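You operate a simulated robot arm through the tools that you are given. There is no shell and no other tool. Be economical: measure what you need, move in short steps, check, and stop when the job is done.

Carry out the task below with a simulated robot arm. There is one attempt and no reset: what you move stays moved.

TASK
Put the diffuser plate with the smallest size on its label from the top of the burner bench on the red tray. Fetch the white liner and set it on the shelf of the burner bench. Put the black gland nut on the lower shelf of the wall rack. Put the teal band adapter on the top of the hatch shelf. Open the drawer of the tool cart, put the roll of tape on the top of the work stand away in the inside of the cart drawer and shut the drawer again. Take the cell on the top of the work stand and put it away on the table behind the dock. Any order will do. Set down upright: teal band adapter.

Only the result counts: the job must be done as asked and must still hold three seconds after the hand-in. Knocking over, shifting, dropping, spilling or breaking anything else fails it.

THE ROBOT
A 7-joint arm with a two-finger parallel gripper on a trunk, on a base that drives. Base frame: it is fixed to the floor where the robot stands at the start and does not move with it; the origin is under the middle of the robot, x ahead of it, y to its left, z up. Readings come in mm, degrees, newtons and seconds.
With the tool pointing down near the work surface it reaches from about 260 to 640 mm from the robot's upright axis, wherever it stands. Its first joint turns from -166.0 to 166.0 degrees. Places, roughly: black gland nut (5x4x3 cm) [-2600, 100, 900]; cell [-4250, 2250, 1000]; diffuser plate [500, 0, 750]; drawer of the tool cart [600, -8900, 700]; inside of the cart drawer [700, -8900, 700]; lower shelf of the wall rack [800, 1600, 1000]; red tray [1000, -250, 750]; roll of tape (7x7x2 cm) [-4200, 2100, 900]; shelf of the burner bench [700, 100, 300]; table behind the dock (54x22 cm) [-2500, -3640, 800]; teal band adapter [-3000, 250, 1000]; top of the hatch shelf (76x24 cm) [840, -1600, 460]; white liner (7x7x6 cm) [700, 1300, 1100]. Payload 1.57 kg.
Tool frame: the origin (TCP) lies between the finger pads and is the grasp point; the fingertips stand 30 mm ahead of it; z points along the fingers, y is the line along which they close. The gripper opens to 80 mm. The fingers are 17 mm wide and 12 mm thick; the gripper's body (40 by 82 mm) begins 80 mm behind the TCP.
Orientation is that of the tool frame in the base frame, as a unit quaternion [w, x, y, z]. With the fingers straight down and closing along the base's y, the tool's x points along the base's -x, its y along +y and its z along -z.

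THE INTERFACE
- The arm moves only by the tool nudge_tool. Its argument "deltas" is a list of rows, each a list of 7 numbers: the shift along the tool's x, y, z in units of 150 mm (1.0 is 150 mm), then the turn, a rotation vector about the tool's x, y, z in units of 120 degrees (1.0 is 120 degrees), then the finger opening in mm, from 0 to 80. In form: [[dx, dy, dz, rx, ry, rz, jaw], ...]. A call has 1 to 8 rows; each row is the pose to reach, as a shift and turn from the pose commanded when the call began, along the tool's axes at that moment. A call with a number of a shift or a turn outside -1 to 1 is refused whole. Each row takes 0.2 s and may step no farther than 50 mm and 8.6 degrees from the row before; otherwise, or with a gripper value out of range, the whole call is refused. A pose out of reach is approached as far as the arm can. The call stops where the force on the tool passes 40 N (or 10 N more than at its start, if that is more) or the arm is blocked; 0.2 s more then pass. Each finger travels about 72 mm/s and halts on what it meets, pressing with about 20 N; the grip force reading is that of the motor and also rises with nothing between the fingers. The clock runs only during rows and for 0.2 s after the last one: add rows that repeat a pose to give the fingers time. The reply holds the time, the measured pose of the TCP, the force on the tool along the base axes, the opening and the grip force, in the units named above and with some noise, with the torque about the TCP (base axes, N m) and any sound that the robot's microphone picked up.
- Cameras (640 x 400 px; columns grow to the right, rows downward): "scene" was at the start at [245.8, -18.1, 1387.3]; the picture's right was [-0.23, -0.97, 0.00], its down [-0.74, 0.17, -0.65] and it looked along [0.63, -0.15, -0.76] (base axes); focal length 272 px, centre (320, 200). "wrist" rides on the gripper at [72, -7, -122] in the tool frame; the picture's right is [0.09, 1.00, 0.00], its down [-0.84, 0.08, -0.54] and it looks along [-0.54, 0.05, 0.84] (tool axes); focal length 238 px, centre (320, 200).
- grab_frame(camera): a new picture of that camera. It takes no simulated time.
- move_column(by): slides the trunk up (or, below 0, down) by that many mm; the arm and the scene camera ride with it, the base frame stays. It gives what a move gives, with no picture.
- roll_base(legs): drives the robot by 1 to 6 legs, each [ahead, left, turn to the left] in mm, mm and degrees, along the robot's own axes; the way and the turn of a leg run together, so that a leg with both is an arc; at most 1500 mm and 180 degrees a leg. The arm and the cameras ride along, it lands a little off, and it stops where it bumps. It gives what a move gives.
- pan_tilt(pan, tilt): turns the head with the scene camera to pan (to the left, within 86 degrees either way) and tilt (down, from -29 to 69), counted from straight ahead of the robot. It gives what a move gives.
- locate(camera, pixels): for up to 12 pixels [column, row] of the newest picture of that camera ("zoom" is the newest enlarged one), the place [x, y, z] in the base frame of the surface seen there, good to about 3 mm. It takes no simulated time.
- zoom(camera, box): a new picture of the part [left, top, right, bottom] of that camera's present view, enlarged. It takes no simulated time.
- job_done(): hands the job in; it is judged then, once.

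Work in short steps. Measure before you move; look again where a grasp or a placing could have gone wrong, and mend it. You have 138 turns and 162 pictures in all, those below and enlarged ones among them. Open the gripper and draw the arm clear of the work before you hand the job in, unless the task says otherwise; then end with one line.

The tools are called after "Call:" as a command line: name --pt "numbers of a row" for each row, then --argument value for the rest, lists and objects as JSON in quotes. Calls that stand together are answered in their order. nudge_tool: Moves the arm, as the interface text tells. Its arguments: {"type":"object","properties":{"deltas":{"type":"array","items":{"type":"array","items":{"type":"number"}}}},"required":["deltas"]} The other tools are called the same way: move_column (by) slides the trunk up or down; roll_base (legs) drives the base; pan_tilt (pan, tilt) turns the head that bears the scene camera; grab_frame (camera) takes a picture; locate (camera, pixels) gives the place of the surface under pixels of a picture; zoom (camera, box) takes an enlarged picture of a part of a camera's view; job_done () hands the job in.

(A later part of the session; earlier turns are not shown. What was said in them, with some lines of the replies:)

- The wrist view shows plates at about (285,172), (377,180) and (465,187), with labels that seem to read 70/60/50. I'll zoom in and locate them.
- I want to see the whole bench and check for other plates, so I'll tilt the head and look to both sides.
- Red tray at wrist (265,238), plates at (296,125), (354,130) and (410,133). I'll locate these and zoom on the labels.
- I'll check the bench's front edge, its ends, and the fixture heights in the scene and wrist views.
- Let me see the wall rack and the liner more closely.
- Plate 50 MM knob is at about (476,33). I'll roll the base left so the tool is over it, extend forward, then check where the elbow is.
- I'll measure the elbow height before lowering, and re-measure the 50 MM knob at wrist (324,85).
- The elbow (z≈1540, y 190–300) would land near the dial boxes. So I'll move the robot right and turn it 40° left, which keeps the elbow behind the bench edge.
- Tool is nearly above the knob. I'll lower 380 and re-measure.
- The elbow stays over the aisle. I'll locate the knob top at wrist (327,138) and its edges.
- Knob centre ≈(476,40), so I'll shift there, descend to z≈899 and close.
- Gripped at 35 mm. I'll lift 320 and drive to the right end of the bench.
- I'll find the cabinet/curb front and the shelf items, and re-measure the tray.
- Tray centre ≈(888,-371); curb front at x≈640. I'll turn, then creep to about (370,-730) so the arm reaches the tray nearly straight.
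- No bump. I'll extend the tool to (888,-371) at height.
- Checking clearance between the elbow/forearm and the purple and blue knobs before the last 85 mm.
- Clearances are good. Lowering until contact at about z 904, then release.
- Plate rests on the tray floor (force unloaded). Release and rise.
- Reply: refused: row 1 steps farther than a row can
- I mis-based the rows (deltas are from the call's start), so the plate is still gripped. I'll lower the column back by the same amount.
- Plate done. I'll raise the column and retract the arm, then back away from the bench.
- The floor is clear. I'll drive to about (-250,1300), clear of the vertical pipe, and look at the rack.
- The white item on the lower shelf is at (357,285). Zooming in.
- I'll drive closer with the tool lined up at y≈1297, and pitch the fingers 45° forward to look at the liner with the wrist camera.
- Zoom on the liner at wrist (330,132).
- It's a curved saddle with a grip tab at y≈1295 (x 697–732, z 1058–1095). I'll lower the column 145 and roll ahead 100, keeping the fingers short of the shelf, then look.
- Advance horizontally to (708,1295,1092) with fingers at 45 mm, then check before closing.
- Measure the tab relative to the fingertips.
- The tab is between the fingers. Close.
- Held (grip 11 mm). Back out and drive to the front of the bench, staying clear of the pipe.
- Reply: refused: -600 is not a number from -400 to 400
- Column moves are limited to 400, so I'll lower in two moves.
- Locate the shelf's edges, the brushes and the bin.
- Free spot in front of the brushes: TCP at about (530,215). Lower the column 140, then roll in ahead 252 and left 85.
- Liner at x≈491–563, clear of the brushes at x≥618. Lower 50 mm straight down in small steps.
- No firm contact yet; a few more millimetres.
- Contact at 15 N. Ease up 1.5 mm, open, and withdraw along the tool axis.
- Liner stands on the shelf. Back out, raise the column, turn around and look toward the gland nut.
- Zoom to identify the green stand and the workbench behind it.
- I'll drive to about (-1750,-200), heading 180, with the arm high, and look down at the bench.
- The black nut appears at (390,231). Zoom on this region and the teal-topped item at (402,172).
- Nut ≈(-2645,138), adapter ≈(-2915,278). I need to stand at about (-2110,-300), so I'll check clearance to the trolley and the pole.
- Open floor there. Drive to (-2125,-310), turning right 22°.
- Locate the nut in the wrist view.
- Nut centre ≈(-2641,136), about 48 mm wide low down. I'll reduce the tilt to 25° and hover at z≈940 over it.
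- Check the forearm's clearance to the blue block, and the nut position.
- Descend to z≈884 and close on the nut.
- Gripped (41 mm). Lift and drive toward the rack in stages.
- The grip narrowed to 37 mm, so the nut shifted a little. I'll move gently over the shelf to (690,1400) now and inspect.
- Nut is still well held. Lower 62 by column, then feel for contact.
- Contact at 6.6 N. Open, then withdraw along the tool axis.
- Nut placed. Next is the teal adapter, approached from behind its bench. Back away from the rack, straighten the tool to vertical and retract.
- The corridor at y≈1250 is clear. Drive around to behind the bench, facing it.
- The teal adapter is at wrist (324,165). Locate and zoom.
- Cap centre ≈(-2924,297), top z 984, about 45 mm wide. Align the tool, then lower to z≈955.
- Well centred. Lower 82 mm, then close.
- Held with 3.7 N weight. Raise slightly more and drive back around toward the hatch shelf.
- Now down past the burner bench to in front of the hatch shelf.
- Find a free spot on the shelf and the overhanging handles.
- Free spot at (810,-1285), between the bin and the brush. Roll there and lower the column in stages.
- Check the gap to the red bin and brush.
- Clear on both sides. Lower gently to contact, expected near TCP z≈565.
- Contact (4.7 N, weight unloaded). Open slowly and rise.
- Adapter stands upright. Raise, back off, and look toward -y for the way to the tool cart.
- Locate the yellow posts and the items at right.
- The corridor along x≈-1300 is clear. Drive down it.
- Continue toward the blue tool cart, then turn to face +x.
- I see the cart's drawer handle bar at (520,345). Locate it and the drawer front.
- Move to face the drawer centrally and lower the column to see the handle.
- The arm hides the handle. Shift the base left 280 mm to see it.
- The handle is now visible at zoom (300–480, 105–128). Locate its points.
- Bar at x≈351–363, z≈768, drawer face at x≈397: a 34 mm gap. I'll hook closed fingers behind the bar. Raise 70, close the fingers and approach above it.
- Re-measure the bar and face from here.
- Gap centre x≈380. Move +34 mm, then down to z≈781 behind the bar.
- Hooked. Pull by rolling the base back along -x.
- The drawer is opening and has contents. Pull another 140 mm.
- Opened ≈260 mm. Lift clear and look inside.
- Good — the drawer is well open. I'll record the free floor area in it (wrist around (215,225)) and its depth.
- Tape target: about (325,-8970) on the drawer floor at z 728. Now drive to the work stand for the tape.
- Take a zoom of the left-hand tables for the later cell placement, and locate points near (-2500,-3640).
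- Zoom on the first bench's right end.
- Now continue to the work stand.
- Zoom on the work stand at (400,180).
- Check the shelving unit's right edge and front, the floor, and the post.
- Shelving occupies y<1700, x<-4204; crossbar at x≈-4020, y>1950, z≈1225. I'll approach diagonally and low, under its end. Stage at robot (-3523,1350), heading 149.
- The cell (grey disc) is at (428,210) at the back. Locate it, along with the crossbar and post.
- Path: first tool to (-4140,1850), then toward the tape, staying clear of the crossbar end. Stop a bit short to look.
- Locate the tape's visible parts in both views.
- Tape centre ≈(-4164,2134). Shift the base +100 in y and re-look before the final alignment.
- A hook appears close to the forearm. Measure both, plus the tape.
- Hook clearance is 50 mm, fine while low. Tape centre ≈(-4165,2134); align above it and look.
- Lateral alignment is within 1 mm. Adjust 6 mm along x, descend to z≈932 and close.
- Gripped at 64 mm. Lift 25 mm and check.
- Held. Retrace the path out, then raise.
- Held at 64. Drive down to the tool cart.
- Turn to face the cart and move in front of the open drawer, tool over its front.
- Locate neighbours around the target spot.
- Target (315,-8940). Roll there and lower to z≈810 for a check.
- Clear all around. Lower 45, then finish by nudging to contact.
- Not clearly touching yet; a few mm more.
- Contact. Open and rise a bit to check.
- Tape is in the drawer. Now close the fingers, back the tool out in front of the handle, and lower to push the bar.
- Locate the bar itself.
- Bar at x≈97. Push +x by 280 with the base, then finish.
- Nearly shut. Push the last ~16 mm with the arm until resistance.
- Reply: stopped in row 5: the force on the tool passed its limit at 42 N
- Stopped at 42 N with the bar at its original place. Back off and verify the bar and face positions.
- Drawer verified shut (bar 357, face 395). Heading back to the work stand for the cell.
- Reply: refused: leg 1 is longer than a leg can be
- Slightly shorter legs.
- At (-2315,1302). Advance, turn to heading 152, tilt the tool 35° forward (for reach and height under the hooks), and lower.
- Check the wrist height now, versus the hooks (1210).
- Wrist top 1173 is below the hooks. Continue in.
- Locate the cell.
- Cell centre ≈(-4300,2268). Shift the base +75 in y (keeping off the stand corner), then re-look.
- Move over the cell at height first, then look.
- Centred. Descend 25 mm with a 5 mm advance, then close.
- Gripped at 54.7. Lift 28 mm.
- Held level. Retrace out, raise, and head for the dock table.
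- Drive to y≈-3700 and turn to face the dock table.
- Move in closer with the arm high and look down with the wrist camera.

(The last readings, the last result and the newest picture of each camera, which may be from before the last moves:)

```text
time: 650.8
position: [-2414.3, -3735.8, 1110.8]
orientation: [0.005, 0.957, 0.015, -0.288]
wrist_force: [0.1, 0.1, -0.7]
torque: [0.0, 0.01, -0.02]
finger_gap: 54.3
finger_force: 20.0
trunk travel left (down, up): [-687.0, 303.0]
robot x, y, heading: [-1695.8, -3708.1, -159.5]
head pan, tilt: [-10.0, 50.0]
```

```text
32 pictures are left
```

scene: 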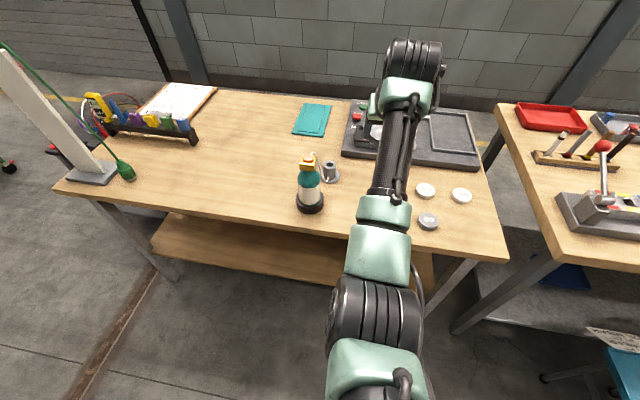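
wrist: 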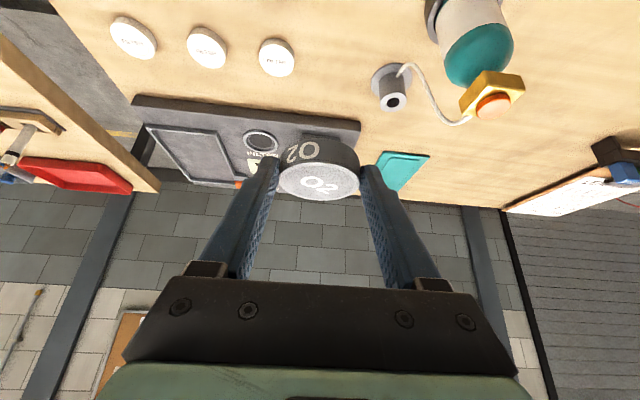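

Locate all neighbours and the dock edge.

Call:
locate --camera "wrist" --pixels '[[133, 40], [206, 50], [277, 60], [392, 95], [465, 40], [140, 98], [355, 122], [330, 100], [340, 50], [440, 100]]'

Call:
locate --camera "scene" --pixels '[[425, 190], [461, 195], [428, 220], [310, 205], [330, 172], [345, 155], [475, 165], [355, 175], [345, 195], [340, 232], [500, 258], [352, 130]]'

```text
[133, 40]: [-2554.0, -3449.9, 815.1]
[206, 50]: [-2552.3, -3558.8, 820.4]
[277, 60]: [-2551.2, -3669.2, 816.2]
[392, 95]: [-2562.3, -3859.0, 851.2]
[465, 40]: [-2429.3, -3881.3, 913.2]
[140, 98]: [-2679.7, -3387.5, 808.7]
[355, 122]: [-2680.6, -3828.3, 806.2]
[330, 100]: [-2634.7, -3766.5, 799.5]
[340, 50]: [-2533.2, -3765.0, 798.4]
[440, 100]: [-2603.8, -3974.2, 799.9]
```

```text
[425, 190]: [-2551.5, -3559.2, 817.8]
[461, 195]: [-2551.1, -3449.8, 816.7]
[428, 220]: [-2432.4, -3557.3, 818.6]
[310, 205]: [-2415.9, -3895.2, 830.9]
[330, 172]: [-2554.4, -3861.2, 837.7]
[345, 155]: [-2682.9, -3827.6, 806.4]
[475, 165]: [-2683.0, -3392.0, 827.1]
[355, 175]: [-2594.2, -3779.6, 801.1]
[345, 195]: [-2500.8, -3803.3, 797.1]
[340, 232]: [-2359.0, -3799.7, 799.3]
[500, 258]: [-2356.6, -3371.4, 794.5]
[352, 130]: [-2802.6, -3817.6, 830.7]
```

Free spot centre (-2495,-3757), between disc and fitting. Check the arm's side clearance to the bottle.

Call:
locate --camera "scene" --pixels '[[385, 80], [380, 100], [378, 150], [374, 185], [360, 210], [350, 250], [395, 110], [390, 50], [307, 160], [300, 190]]'

```text
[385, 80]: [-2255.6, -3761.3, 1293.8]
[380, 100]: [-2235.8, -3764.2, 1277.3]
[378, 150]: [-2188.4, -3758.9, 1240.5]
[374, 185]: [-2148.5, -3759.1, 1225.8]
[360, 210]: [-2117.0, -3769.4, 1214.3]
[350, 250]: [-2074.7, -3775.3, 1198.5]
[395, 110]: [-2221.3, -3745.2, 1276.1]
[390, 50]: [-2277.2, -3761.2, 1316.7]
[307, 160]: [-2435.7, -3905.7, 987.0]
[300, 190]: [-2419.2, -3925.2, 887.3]
```

Clear. Roll there and lower 245.

Call:
roll_base --legs '[[68, -3, 0]]'

Call:
move_column --by -240

Call:
grab_frame --camera "wrist"

Call:
locate --camera "wrist" --pixels '[[320, 120], [250, 100], [400, 150], [320, 190]]'

```text
time: 651.8
position: [-2478.2, -3759.4, 1109.6]
orientation: [0.005, 0.957, 0.015, -0.288]
wrist_force: [0.5, -0.5, -1.9]
torque: [-0.01, -0.05, 0.01]
finger_gap: 54.2
finger_force: 20.0
trunk travel left (down, up): [-687.0, 303.0]
robot x, y, heading: [-1757.0, -3731.0, -159.6]
head pan, tilt: [-10.0, 50.0]
```

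```text
time: 654.3
position: [-2477.6, -3757.3, 870.1]
orientation: [0.005, 0.957, 0.015, -0.288]
wrist_force: [0.8, 0.3, 0.1]
torque: [0.01, -0.01, -0.04]
finger_gap: 54.1
finger_force: 20.1
trunk travel left (down, up): [-447.0, 543.0]
robot x, y, heading: [-1757.4, -3725.8, -159.7]
head pan, tilt: [-10.0, 50.0]
```

```text
31 pictures are left
```

wrist: 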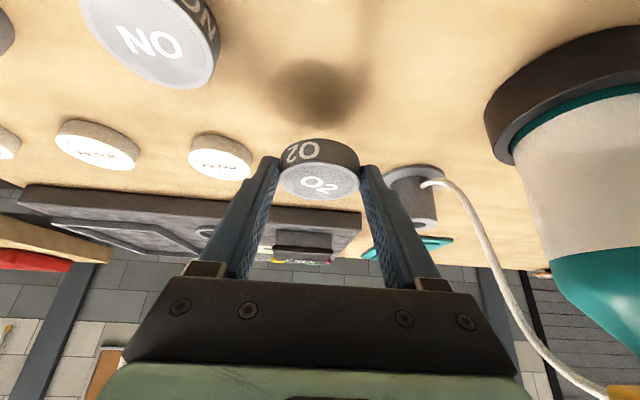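

```text
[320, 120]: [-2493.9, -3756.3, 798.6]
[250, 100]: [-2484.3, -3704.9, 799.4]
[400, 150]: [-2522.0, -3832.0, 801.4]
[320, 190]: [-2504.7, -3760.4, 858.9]
```

Check the bottle's wire before the last 38 mm.

Call:
locate --camera "wrist" --pixels '[[470, 205], [490, 250], [520, 320], [560, 370], [515, 140], [125, 40]]'

Call:
nudge_tool --pt "0.06 0 0.09 0 0 0 25" --pt "0.1 0 0.15 0 0 0 25" --pt "0.125 0 0.185 0 0 0 25"

```text
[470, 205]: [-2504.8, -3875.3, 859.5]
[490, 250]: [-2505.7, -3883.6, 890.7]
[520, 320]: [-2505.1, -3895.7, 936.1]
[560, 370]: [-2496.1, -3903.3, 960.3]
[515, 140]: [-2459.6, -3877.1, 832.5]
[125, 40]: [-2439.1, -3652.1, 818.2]
```

```text
time: 655.1
position: [-2476.5, -3757.0, 837.1]
orientation: [0.005, 0.957, 0.014, -0.288]
wrist_force: [-0.1, -0.3, -0.6]
torque: [-0.01, -0.01, 0.02]
finger_gap: 54.1
finger_force: 20.0
trunk travel left (down, up): [-447.0, 543.0]
robot x, y, heading: [-1754.8, -3729.7, -159.5]
head pan, tilt: [-10.0, 50.0]
```

Wire is >110 mm away. Lower the last few mm to contact.

Call:
nudge_tool --pt "0.01 0 0.015 0 0 0 25" --pt "0.018 0 0.027 0 0 0 25" --pt "0.026 0 0.038 0 0 0 25"

```text
time: 655.9
position: [-2477.4, -3757.8, 830.9]
orientation: [0.005, 0.957, 0.015, -0.29]
wrist_force: [0.8, -0.2, 4.9]
torque: [0.07, -0.04, 0.0]
finger_gap: 53.9
finger_force: 19.8
trunk travel left (down, up): [-447.0, 543.0]
robot x, y, heading: [-1761.0, -3727.6, -159.4]
head pan, tilt: [-10.0, 50.0]
```

Contact at 4.9 N. Open and withdraw straight up.

Call:
nudge_tool --pt "0 0 0 0 0 0 65" --pt "0 0 0 0 0 0 76" --pt "0 0 0 0 0 0 76" --pt "-0.12 0 -0.18 0 0 0 76" --pt "-0.25 0 -0.38 0 0 0 76" --pt "-0.4 0 -0.6 0 0 0 76"

Call:
grab_frame --camera "wrist"

```text
time: 657.3
position: [-2476.5, -3756.8, 938.2]
orientation: [0.006, 0.957, 0.016, -0.289]
wrist_force: [-0.7, -0.3, -0.2]
torque: [0.02, -0.02, 0.01]
finger_gap: 76.1
finger_force: 0.0
trunk travel left (down, up): [-447.0, 543.0]
robot x, y, heading: [-1758.0, -3729.4, -159.7]
head pan, tilt: [-10.0, 50.0]
```

```text
30 pictures are left
```

wrist: 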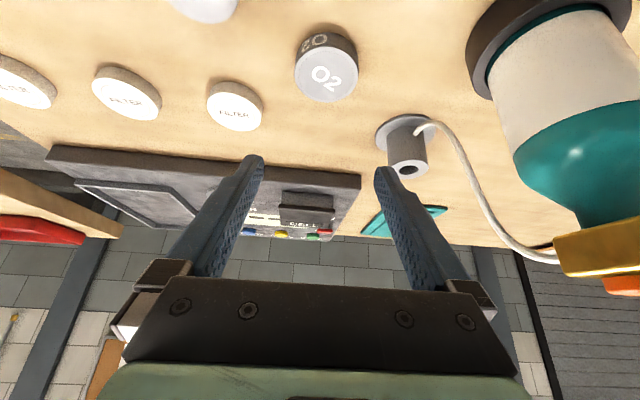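

Cell placed on the table strip. Raise and back clear.

Call:
move_column --by 200

Call:
roll_base --legs '[[-400, 146, 0]]'

Call:
zoom --camera "scene" --box '[180, 60, 500, 260]'

```text
time: 659.5
position: [-2475.1, -3756.6, 1136.6]
orientation: [0.005, 0.957, 0.015, -0.289]
wrist_force: [0.7, -0.9, 0.1]
torque: [-0.03, 0.02, 0.02]
finger_gap: 76.0
finger_force: 0.0
trunk travel left (down, up): [-647.0, 343.0]
robot x, y, heading: [-1759.7, -3730.6, -159.7]
head pan, tilt: [-10.0, 50.0]
```

```text
time: 662.1
position: [-2046.5, -3757.9, 1137.5]
orientation: [0.007, 0.957, 0.02, -0.289]
wrist_force: [0.8, 0.7, 0.4]
torque: [-0.01, 0.02, 0.0]
finger_gap: 76.0
finger_force: 0.1
trunk travel left (down, up): [-647.0, 343.0]
robot x, y, heading: [-1331.7, -3727.4, -159.1]
head pan, tilt: [-10.0, 50.0]
```

```text
2.00 times, centred on (340, 160) of scene
```

zoom: 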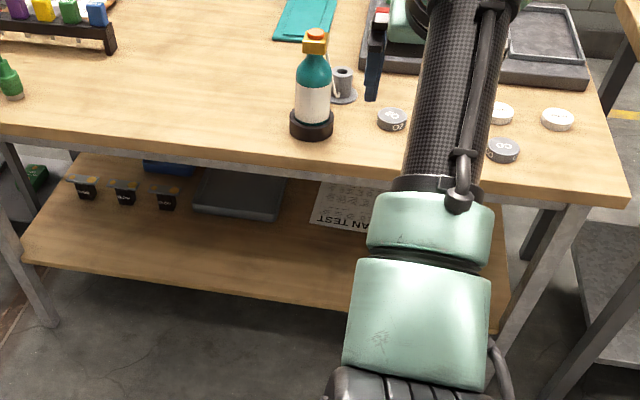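

The O2 cell rests flat on the table and the arm is clear, so I'm handing in.

Call:
job_done

```text
The job is handed in.
```

All six parts are done and the job is handed in: the 50 MM plate is on the red tray, the liner on the bench shelf, the nut on the lower rack shelf, the adapter upright on the hatch shelf, the tape in the shut cart drawer, and the O2 cell on the table behind the dock.
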